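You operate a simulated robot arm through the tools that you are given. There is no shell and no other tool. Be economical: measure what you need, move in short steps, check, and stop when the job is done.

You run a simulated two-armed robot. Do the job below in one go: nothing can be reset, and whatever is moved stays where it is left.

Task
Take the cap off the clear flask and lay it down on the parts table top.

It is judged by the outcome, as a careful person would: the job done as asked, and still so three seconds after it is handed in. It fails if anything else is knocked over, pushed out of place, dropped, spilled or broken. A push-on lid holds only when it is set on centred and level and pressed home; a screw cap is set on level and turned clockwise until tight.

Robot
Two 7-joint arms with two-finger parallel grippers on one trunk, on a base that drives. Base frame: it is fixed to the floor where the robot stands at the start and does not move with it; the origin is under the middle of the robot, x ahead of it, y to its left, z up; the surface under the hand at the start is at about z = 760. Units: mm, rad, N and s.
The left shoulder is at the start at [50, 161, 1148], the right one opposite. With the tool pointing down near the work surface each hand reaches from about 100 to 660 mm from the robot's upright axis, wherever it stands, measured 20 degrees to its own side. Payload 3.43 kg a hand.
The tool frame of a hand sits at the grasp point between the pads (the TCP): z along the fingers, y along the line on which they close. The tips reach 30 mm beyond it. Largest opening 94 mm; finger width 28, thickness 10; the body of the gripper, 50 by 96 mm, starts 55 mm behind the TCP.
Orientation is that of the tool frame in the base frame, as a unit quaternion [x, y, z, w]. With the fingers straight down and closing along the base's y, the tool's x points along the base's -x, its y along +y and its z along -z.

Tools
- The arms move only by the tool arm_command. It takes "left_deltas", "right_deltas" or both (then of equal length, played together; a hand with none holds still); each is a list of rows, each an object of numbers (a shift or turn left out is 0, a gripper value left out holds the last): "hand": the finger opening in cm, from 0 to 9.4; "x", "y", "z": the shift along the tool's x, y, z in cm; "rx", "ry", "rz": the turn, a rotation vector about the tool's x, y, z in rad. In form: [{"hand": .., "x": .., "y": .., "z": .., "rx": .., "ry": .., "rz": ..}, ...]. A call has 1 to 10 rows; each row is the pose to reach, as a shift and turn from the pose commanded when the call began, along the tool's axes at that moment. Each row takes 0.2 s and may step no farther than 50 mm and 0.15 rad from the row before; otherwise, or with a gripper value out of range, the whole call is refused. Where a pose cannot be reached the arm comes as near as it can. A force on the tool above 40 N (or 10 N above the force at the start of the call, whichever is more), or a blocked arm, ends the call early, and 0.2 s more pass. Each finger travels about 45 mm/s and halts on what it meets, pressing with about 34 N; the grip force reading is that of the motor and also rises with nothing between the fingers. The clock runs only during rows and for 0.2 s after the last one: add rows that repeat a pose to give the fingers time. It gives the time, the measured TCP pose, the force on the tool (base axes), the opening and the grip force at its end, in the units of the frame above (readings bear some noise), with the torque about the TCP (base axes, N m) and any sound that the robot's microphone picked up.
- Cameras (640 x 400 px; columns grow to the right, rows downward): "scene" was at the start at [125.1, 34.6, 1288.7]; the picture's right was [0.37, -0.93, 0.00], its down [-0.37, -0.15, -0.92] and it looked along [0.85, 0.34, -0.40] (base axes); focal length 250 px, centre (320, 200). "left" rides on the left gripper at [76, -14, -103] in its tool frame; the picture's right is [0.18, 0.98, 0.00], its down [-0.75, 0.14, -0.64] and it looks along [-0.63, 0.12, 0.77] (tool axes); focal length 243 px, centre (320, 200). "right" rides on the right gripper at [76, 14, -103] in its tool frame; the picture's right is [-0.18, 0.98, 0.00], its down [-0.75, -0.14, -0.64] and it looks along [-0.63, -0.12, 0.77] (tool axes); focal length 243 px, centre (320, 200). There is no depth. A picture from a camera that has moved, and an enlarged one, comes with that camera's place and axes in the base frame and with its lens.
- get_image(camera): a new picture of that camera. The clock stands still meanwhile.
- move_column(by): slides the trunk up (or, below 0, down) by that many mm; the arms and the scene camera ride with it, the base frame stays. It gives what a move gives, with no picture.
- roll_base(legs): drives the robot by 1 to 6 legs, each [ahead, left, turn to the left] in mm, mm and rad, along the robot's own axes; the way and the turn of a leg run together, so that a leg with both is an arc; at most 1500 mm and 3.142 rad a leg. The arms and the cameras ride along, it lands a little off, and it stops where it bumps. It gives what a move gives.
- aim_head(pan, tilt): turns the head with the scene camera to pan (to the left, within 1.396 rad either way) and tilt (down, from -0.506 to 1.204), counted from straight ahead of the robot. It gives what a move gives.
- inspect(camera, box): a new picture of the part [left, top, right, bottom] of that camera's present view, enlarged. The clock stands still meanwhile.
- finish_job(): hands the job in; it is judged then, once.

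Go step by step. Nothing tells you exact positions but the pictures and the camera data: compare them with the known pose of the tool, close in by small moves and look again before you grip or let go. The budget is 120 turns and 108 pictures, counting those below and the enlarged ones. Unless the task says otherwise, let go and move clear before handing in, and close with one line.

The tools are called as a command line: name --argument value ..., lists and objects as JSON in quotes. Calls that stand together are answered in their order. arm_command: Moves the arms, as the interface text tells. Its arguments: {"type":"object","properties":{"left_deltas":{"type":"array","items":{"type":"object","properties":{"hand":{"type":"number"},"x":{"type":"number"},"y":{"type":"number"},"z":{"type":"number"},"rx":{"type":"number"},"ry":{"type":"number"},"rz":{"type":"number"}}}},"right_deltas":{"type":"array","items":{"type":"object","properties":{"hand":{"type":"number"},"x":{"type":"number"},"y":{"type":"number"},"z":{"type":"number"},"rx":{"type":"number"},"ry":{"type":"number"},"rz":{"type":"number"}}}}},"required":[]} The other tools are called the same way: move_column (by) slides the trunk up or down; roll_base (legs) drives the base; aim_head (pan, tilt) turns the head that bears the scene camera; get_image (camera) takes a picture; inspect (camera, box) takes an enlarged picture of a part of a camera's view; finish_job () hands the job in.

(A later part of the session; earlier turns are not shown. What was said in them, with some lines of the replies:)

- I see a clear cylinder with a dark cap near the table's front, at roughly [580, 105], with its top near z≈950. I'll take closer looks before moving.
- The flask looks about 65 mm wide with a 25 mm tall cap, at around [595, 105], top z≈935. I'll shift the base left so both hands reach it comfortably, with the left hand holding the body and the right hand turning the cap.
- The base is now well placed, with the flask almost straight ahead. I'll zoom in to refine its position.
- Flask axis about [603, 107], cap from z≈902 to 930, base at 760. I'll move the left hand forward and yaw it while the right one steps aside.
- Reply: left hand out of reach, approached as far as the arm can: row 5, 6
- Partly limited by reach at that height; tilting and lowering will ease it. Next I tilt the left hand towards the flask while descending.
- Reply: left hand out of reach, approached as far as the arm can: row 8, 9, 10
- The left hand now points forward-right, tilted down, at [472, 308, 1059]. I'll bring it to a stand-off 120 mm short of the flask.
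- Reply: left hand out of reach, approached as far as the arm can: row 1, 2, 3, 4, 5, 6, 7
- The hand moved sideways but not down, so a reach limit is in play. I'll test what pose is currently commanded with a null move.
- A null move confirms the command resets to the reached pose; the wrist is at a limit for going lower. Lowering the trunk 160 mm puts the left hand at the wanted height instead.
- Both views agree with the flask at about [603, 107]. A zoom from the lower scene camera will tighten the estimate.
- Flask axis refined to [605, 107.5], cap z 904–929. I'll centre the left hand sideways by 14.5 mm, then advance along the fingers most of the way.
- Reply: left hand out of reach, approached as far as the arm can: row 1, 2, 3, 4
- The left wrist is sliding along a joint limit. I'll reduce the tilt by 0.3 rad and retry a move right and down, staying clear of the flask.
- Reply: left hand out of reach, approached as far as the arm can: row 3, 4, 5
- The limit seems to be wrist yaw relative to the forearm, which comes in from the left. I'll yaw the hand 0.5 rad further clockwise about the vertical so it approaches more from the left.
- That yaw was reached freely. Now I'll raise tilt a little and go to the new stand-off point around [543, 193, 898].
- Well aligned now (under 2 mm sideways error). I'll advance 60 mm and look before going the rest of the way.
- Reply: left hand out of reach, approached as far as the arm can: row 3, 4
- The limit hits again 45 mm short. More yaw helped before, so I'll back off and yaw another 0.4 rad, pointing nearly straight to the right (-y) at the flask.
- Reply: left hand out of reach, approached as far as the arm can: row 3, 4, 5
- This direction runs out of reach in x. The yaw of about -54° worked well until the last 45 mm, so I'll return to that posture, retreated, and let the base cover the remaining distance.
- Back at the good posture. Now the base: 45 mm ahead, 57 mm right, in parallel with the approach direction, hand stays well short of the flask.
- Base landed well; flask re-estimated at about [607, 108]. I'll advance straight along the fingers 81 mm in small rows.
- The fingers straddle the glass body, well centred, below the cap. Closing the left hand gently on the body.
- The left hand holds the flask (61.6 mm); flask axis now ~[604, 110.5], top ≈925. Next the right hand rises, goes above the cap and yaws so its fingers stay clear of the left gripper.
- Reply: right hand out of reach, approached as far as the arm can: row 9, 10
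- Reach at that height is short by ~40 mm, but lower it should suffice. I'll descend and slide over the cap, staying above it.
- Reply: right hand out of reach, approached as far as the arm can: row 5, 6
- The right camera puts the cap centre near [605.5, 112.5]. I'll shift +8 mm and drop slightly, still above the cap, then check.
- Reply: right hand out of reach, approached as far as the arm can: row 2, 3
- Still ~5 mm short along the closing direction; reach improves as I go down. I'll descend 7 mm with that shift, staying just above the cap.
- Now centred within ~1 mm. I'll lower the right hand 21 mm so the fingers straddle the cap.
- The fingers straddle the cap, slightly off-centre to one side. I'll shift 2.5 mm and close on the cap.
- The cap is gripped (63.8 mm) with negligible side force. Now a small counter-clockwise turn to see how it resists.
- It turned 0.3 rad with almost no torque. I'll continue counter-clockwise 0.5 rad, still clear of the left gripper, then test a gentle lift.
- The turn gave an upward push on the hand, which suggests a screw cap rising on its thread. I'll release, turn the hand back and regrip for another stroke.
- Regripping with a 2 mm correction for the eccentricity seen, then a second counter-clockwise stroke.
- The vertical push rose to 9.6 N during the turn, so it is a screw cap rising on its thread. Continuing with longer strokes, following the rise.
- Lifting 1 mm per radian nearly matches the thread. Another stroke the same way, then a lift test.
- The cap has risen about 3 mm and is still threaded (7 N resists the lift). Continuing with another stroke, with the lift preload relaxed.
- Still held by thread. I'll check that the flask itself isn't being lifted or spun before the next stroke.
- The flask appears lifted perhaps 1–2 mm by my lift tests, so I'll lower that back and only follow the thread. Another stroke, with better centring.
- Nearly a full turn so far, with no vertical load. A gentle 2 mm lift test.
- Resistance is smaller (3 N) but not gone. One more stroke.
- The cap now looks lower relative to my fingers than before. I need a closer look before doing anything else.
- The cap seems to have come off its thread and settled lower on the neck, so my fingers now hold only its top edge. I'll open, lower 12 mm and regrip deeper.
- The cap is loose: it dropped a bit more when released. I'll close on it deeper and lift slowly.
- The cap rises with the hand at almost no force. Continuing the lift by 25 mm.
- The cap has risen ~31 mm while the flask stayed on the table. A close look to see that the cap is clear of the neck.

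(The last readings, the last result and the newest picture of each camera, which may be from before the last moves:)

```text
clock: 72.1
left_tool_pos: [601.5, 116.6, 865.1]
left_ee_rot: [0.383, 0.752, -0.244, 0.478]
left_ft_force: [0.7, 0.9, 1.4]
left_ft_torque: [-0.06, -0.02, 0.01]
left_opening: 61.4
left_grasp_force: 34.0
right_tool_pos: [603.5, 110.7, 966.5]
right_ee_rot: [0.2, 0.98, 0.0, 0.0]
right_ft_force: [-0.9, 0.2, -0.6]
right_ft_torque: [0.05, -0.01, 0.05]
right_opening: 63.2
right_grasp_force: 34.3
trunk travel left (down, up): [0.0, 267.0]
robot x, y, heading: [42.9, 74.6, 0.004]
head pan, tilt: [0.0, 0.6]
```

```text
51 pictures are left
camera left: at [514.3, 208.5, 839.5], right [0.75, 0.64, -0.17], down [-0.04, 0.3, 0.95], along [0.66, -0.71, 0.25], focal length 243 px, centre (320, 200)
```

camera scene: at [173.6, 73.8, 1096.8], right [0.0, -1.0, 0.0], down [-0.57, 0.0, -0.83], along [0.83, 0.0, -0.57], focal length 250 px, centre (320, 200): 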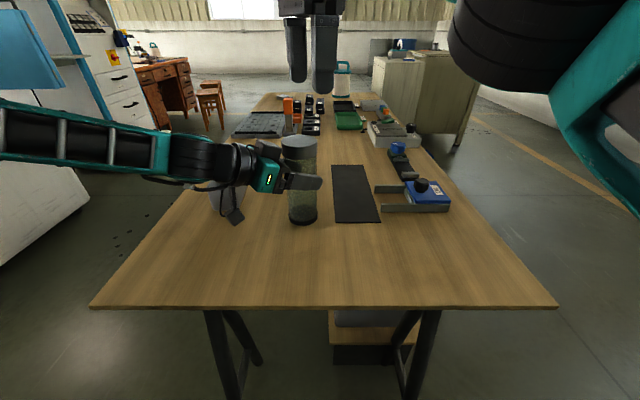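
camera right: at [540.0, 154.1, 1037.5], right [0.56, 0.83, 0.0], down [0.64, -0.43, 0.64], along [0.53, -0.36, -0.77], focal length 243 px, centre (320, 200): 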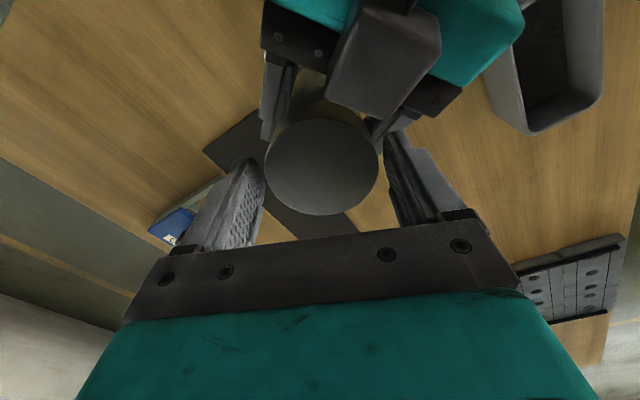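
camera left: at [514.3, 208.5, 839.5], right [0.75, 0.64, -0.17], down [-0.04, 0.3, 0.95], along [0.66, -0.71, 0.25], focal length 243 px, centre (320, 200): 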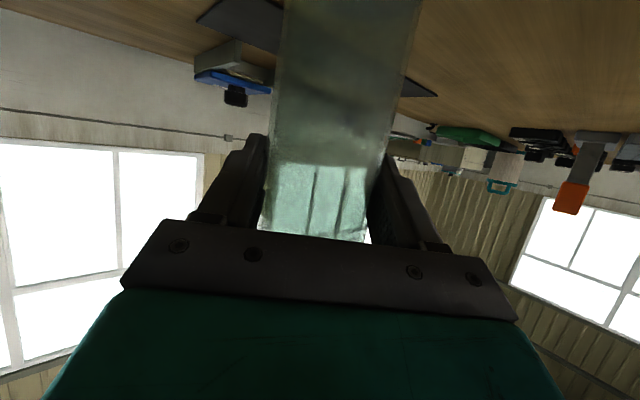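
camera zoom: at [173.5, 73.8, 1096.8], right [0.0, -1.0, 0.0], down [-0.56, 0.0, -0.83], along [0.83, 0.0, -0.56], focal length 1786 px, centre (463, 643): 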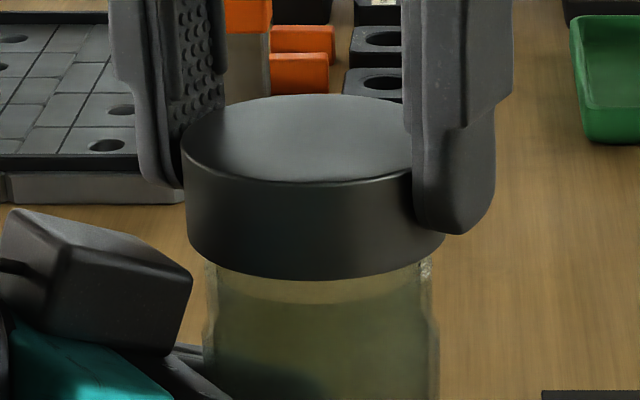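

The cap's lower edge is about level with the neck's top now. Lifting another 15 mm.

arm_command --right_deltas '[{"z": -0.5}, {"z": -1.0}, {"z": -1.5}, {"z": -1.5}]'

inspect --camera "scene" --box '[260, 100, 340, 156]'

```text
clock: 73.1
left_tool_pos: [600.9, 116.3, 864.7]
left_ee_rot: [0.383, 0.752, -0.244, 0.478]
left_ft_force: [1.4, 1.6, 2.6]
left_ft_torque: [0.08, 0.03, 0.0]
left_opening: 60.9
left_grasp_force: 33.7
right_tool_pos: [600.4, 107.6, 975.2]
right_ee_rot: [0.201, 0.979, 0.001, 0.001]
right_ft_force: [-0.6, -0.2, -0.5]
right_ft_torque: [0.02, -0.01, 0.0]
right_opening: 63.5
right_grasp_force: 33.9
right hand out of reach, approached as far as the arm can: row 2, 3, 4
trunk travel left (down, up): [0.0, 267.0]
robot x, y, heading: [49.2, 74.0, 0.0]
head pan, tilt: [0.0, 0.6]
```

```text
7.14 times, centred on (300, 128) of scene
camera zoom: at [173.5, 73.9, 1096.8], right [0.0, -1.0, 0.0], down [-0.56, 0.0, -0.83], along [0.83, 0.0, -0.56], focal length 1786 px, centre (463, 714)
```

zoom: 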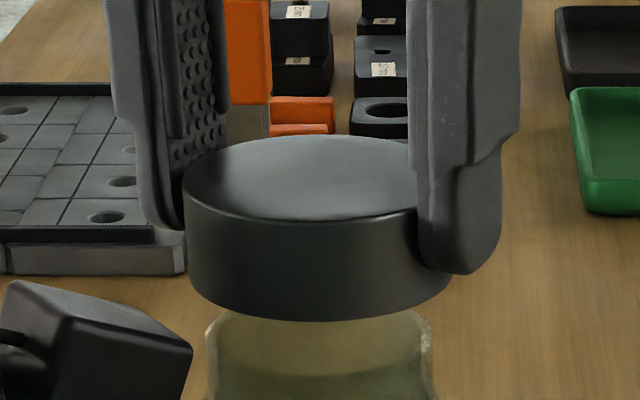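

The flask mouth is visible with a clear gap beneath the cap. I'll carry the cap right and back over the free area near the table's front edge, around [490, -10].

arm_command --right_deltas '[{"x": 1.1, "y": -3.0, "z": -0.3}, {"x": 2.2, "y": -6.1, "z": -0.6}, {"x": 3.3, "y": -9.1, "z": -0.6}, {"x": 4.4, "y": -12.1, "z": -0.6}, {"x": 5.45, "y": -15.2, "z": -0.6}, {"x": 5.45, "y": -15.2, "z": -0.6}]'

get_image --camera "scene"

```text
clock: 74.5
left_tool_pos: [599.9, 116.6, 865.4]
left_ee_rot: [0.384, 0.752, -0.244, 0.477]
left_ft_force: [-0.6, 0.0, 2.4]
left_ft_torque: [-0.14, 0.18, -0.05]
left_opening: 61.0
left_grasp_force: 34.0
right_tool_pos: [490.3, -9.9, 983.3]
right_ee_rot: [0.201, 0.98, 0.0, -0.001]
right_ft_force: [0.2, 0.1, -0.2]
right_ft_torque: [-0.03, 0.01, 0.03]
right_opening: 63.0
right_grasp_force: 33.8
trunk travel left (down, up): [0.0, 267.0]
robot x, y, heading: [46.3, 74.5, -0.005]
head pan, tilt: [0.0, 0.6]
```

```text
49 pictures are left
camera scene: at [173.4, 73.7, 1096.8], right [0.0, -1.0, 0.0], down [-0.56, 0.0, -0.83], along [0.83, 0.0, -0.56], focal length 250 px, centre (320, 200)
```

scene: 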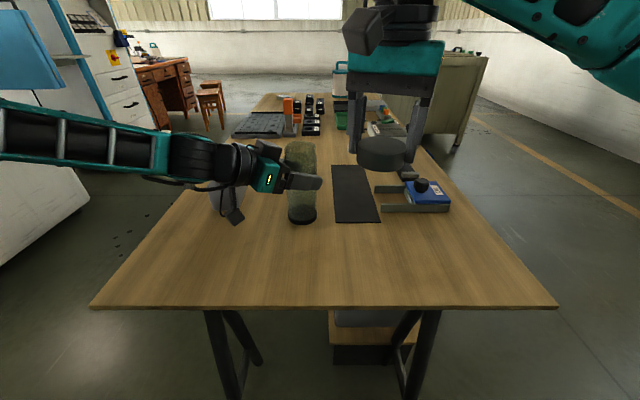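

The cap is held over the table and looks level. A zoom to measure its height relative to the fingers.

inspect --camera "scene" --box '[335, 90, 445, 180]'

get_image --camera "right"

```text
4.44 times, centred on (390, 135) of scene
camera zoom: at [173.4, 73.7, 1096.8], right [0.0, -1.0, 0.0], down [-0.56, 0.0, -0.83], along [0.83, 0.0, -0.56], focal length 1111 px, centre (9, 489)
```

zoom: 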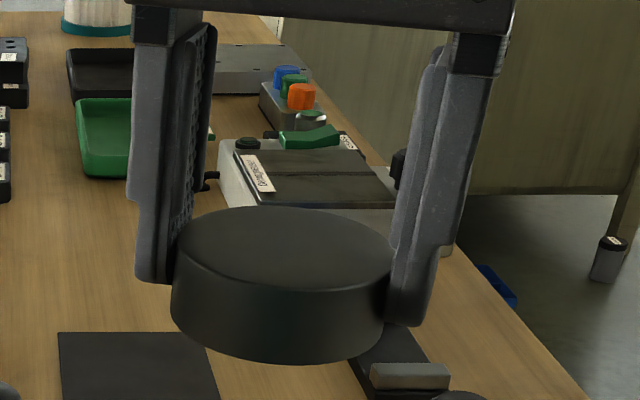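

```text
47 pictures are left
camera right: at [426.3, 34.6, 1084.2], right [0.56, 0.83, 0.0], down [0.64, -0.43, 0.64], along [0.53, -0.36, -0.77], focal length 243 px, centre (320, 200)
```

right: 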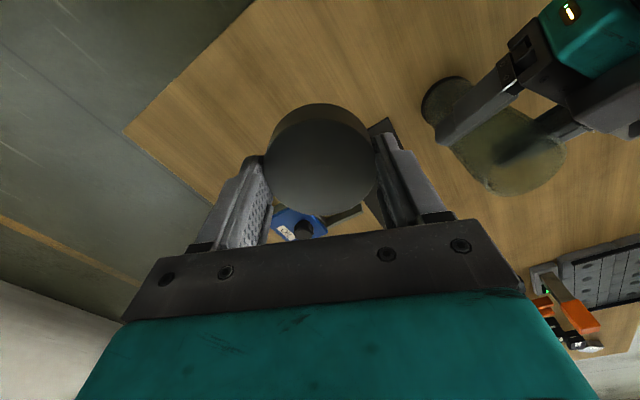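

Cap bottom is ~35 mm below the TCP, so contact is expected near TCP z≈795. Descending to about 815 first.

arm_command --right_deltas '[{"z": 3.5}, {"z": 7}, {"z": 10.5}, {"z": 14}, {"z": 16.8}, {"z": 16.8}]'

inspect --camera "scene" --box '[300, 170, 500, 310]'

```text
clock: 75.9
left_tool_pos: [600.8, 116.2, 864.9]
left_ee_rot: [0.384, 0.751, -0.245, 0.478]
left_ft_force: [0.9, -0.1, 1.1]
left_ft_torque: [-0.08, 0.06, -0.01]
left_opening: 61.0
left_grasp_force: 34.2
right_tool_pos: [489.6, -10.8, 811.8]
right_ee_rot: [0.201, 0.98, 0.0, 0.0]
right_ft_force: [-0.3, -0.7, -0.4]
right_ft_torque: [0.0, 0.0, 0.0]
right_opening: 63.1
right_grasp_force: 33.7
trunk travel left (down, up): [0.0, 267.0]
robot x, y, heading: [43.4, 70.6, 0.001]
head pan, tilt: [0.0, 0.6]
```

```text
2.86 times, centred on (400, 240) of scene
camera zoom: at [173.5, 73.8, 1096.8], right [0.0, -1.0, 0.0], down [-0.56, 0.0, -0.83], along [0.83, 0.0, -0.56], focal length 714 px, centre (91, 86)
```

zoom: 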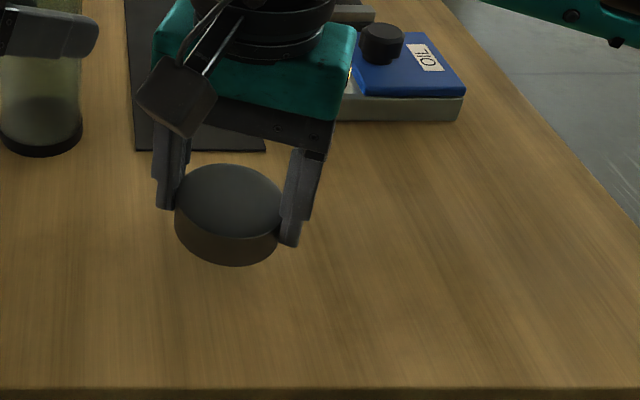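

Clear table below. Lowering in 2 mm steps, watching the force.

arm_command --right_deltas '[{"z": 0.3}, {"z": 0.6}, {"z": 0.9}, {"z": 1.1}, {"z": 1.3}]'

```text
clock: 77.1
left_tool_pos: [600.9, 116.2, 864.8]
left_ee_rot: [0.384, 0.751, -0.245, 0.478]
left_ft_force: [0.3, 0.0, 2.7]
left_ft_torque: [-0.05, -0.01, 0.01]
left_opening: 61.2
left_grasp_force: 34.1
right_tool_pos: [489.6, -11.4, 800.4]
right_ee_rot: [0.2, 0.98, 0.0, 0.0]
right_ft_force: [-0.2, 0.5, -1.0]
right_ft_torque: [0.01, -0.01, -0.04]
right_opening: 63.4
right_grasp_force: 34.1
trunk travel left (down, up): [0.0, 267.0]
robot x, y, heading: [46.0, 75.4, 0.006]
head pan, tilt: [0.0, 0.6]
```

arm_command --right_deltas '[{"z": 0.15}, {"z": 0.3}, {"z": 0.45}]'

inspect --camera "scene" --box '[330, 210, 410, 266]'

```text
clock: 77.9
left_tool_pos: [600.3, 115.4, 865.1]
left_ee_rot: [0.384, 0.752, -0.244, 0.478]
left_ft_force: [0.1, 0.3, 0.7]
left_ft_torque: [-0.07, -0.07, 0.02]
left_opening: 60.8
left_grasp_force: 34.5
right_tool_pos: [489.6, -11.0, 797.4]
right_ee_rot: [0.202, 0.979, -0.001, 0.001]
right_ft_force: [0.4, -2.0, 5.3]
right_ft_torque: [-0.16, 0.07, 0.05]
right_opening: 63.2
right_grasp_force: 33.9
trunk travel left (down, up): [0.0, 267.0]
robot x, y, heading: [47.1, 73.6, 0.003]
head pan, tilt: [0.0, 0.6]
```

```text
7.14 times, centred on (370, 238) of scene
camera zoom: at [173.3, 73.7, 1097.0], right [0.0, -1.0, 0.0], down [-0.56, 0.0, -0.83], along [0.83, 0.0, -0.56], focal length 1786 px, centre (-37, -71)
```

zoom: 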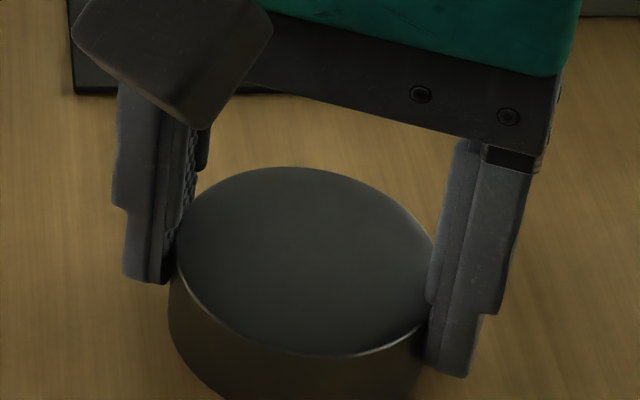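

The cap has touched the table (5 N at TCP z≈797). I'll open the right hand slowly and then lift straight up.

arm_command --right_deltas '[{"z": 0.05, "hand": 6.5}, {"z": 0.05, "hand": 6.9}, {"hand": 7.4}, {"hand": 8.0}, {"hand": 8.0}]'

inspect --camera "scene" --box '[320, 200, 440, 284]'

get_image --camera "right"

```text
clock: 79.1
left_tool_pos: [599.9, 115.4, 865.6]
left_ee_rot: [0.383, 0.752, -0.243, 0.478]
left_ft_force: [0.3, 1.0, 2.3]
left_ft_torque: [0.02, 0.07, -0.05]
left_opening: 61.0
left_grasp_force: 33.8
right_tool_pos: [489.2, -11.4, 796.7]
right_ee_rot: [0.201, 0.98, 0.0, 0.001]
right_ft_force: [0.2, 0.2, -1.1]
right_ft_torque: [0.02, -0.01, 0.0]
right_opening: 80.1
right_grasp_force: 0.0
trunk travel left (down, up): [0.0, 267.0]
robot x, y, heading: [46.6, 70.3, 0.001]
head pan, tilt: [0.0, 0.6]
```

```text
4.76 times, centred on (380, 242) of scene
camera zoom: at [173.4, 73.8, 1096.8], right [0.0, -1.0, 0.0], down [-0.56, 0.0, -0.83], along [0.83, 0.0, -0.56], focal length 1190 px, centre (34, 0)
```

zoom: 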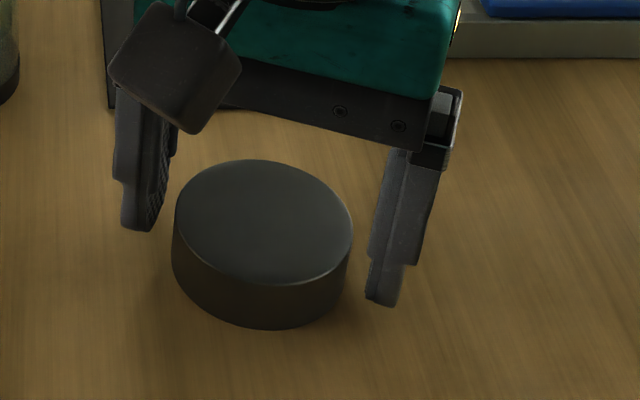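

```text
43 pictures are left
camera right: at [425.8, 33.2, 898.0], right [0.56, 0.83, 0.0], down [0.64, -0.43, 0.64], along [0.53, -0.36, -0.77], focal length 243 px, centre (320, 200)
```

right: 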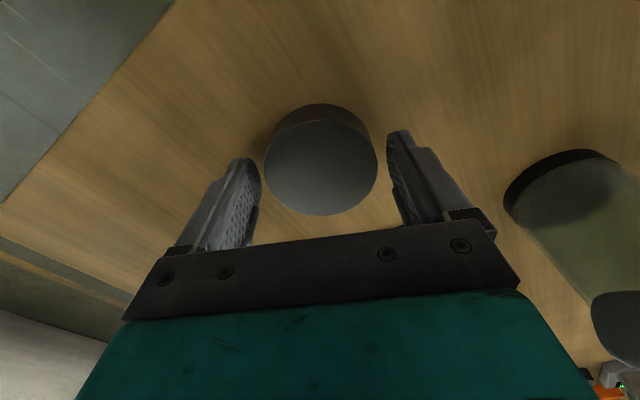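

The cap lies flat on the table, free of the fingers. Raising the right hand clear.

arm_command --right_deltas '[{"z": -2, "hand": 8.5}, {"z": -5, "hand": 9.0}, {"z": -9}, {"z": -13}, {"z": -17}, {"z": -19}]'

get_image --camera "scene"

inspect --camera "scene" --box '[240, 130, 360, 240]'

```text
clock: 80.5
left_tool_pos: [600.8, 114.4, 864.2]
left_ee_rot: [0.382, 0.752, -0.243, 0.478]
left_ft_force: [-0.9, 1.1, 2.3]
left_ft_torque: [-0.01, 0.17, -0.07]
left_opening: 61.0
left_grasp_force: 33.8
right_tool_pos: [488.7, -9.1, 986.2]
right_ee_rot: [0.201, 0.98, 0.0, 0.0]
right_ft_force: [-0.4, 0.8, 0.2]
right_ft_torque: [0.02, -0.01, 0.01]
right_opening: 90.1
right_grasp_force: 0.0
trunk travel left (down, up): [0.0, 267.0]
robot x, y, heading: [49.8, 72.9, 0.003]
head pan, tilt: [0.0, 0.6]
```

```text
42 pictures are left
camera scene: at [173.4, 73.8, 1096.8], right [0.0, -1.0, 0.0], down [-0.56, 0.0, -0.83], along [0.83, 0.0, -0.56], focal length 250 px, centre (320, 200)
```

scene: 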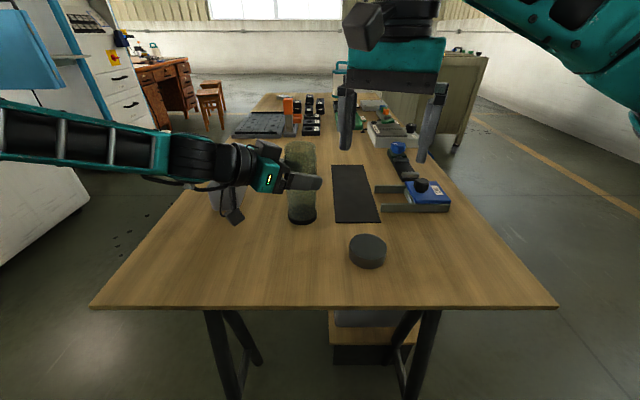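

```text
3.64 times, centred on (300, 185) of scene
camera zoom: at [173.4, 73.8, 1096.8], right [0.0, -1.0, 0.0], down [-0.56, 0.0, -0.83], along [0.83, 0.0, -0.56], focal length 909 px, centre (393, 254)
```

zoom: 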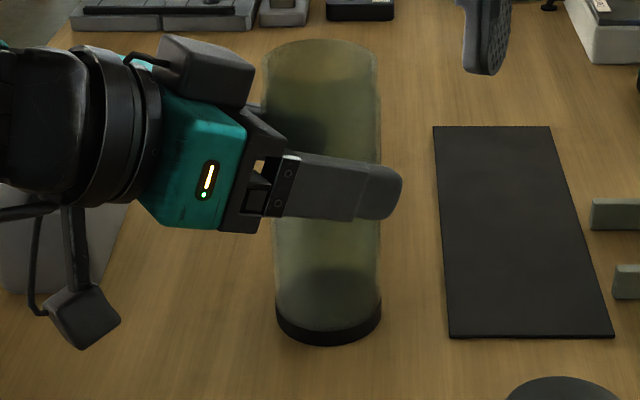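

The cap lies on the table and the flask stands upright in the left hand. Before letting go, I'll lower it a millimetre to make sure it rests on the table.

arm_command --left_deltas '[{"x": 0.09, "z": 0.04}, {"x": 0.09, "z": 0.04}]'

```text
clock: 81.1
left_tool_pos: [601.9, 116.2, 866.0]
left_ee_rot: [0.384, 0.751, -0.244, 0.479]
left_ft_force: [-1.9, 1.3, 6.4]
left_ft_torque: [0.0, 0.45, -0.07]
left_opening: 60.8
left_grasp_force: 33.9
right_tool_pos: [488.7, -9.4, 985.9]
right_ee_rot: [0.202, 0.979, 0.0, 0.0]
right_ft_force: [0.5, -0.2, -0.1]
right_ft_torque: [0.01, 0.01, -0.03]
right_opening: 90.2
right_grasp_force: 0.1
trunk travel left (down, up): [0.0, 267.0]
robot x, y, heading: [48.2, 74.4, -0.002]
head pan, tilt: [0.0, 0.6]
```

It rests on the table (force rose to 6 N). Undoing that push and opening the left hand gradually.

arm_command --left_deltas '[{"x": -0.09, "z": -0.04}, {"x": -0.09, "z": -0.04, "hand": 6.3}, {"x": -0.09, "z": -0.04, "hand": 6.8}, {"x": -0.09, "z": -0.04, "hand": 7.5}, {"x": -0.09, "z": -0.04, "hand": 8.4}, {"x": -0.09, "z": -0.04, "hand": 9.4}, {"x": -0.09, "z": -0.04, "hand": 9.4}, {"x": -0.09, "z": -0.04, "hand": 9.4}]'

get_image --camera "left"

inspect --camera "scene" --box '[240, 130, 360, 240]'

```text
clock: 82.9
left_tool_pos: [601.6, 115.3, 863.8]
left_ee_rot: [0.382, 0.752, -0.244, 0.479]
left_ft_force: [1.3, 0.4, -0.6]
left_ft_torque: [0.01, -0.01, -0.02]
left_opening: 94.0
left_grasp_force: 0.1
right_tool_pos: [488.4, -8.9, 984.8]
right_ee_rot: [0.201, 0.98, 0.0, 0.0]
right_ft_force: [-0.3, 1.0, -0.1]
right_ft_torque: [0.01, -0.01, -0.02]
right_opening: 89.9
right_grasp_force: 0.1
trunk travel left (down, up): [0.0, 267.0]
robot x, y, heading: [47.6, 73.9, 0.003]
head pan, tilt: [0.0, 0.6]
```

```text
40 pictures are left
camera left: at [515.1, 208.4, 838.5], right [0.75, 0.64, -0.17], down [-0.04, 0.3, 0.95], along [0.66, -0.71, 0.25], focal length 243 px, centre (320, 200)
```

left: 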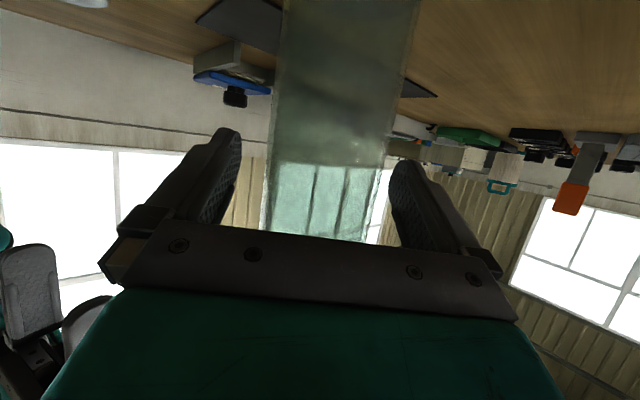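

```text
3.64 times, centred on (300, 185) of scene
camera zoom: at [173.6, 73.8, 1096.8], right [0.0, -1.0, 0.0], down [-0.56, 0.0, -0.83], along [0.83, 0.0, -0.56], focal length 909 px, centre (393, 254)
```

zoom: 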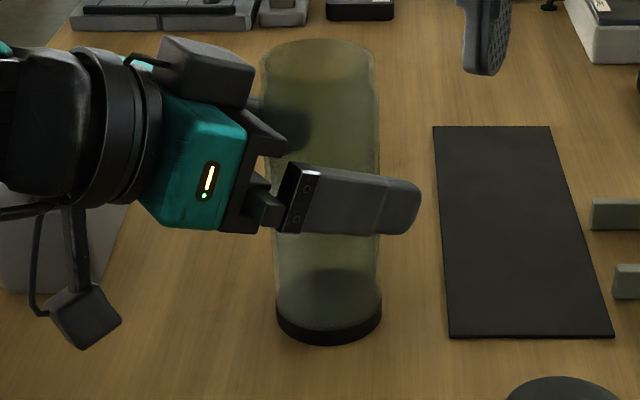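

The fingers are clear on both sides of the upright flask. Backing the left hand straight out.

arm_command --left_deltas '[{"z": -2}, {"z": -4}, {"z": -6}, {"z": -8}, {"z": -10}, {"z": -12}, {"z": -13}]'

get_image --camera "scene"

inspect --camera "scene" --box '[240, 130, 420, 280]'

```text
clock: 84.5
left_tool_pos: [533.8, 213.5, 918.8]
left_ee_rot: [0.383, 0.751, -0.244, 0.479]
left_ft_force: [-0.4, -0.1, -0.2]
left_ft_torque: [0.02, -0.01, 0.01]
left_opening: 94.1
left_grasp_force: 0.0
right_tool_pos: [489.3, -9.6, 985.4]
right_ee_rot: [0.202, 0.979, 0.0, 0.0]
right_ft_force: [-0.2, -0.4, 0.0]
right_ft_torque: [-0.01, 0.0, -0.01]
right_opening: 90.1
right_grasp_force: 0.1
trunk travel left (down, up): [0.0, 267.0]
robot x, y, heading: [48.2, 71.4, -0.0]
head pan, tilt: [0.0, 0.6]
```

```text
38 pictures are left
camera scene: at [173.5, 73.8, 1096.8], right [0.0, -1.0, 0.0], down [-0.56, 0.0, -0.83], along [0.83, 0.0, -0.56], focal length 250 px, centre (320, 200)
```

scene: 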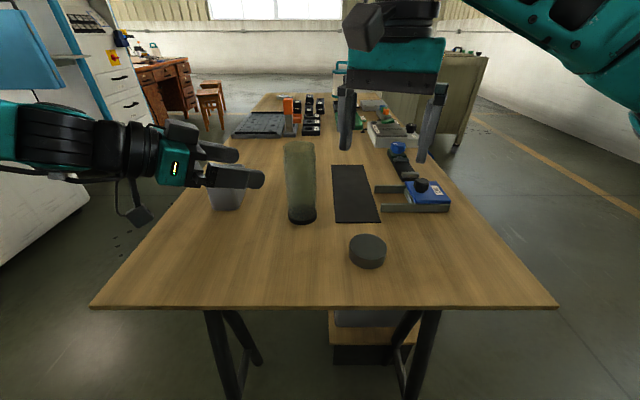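

```text
2.67 times, centred on (330, 205) of scene
camera zoom: at [173.5, 73.8, 1096.8], right [0.0, -1.0, 0.0], down [-0.56, 0.0, -0.83], along [0.83, 0.0, -0.56], focal length 667 px, centre (293, 187)
```

zoom: 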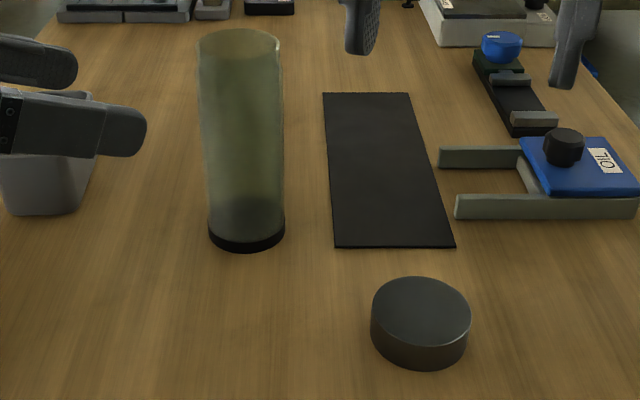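

The flask stands open and upright in its place, the cap lies flat on the table, nothing else has been disturbed, and both hands are clear. Handing in.

finish_job

```text
The job is handed in.
```

The cap is off the clear flask and lying flat on the table top near the front edge. The flask is upright about where it stood, and both hands are clear.
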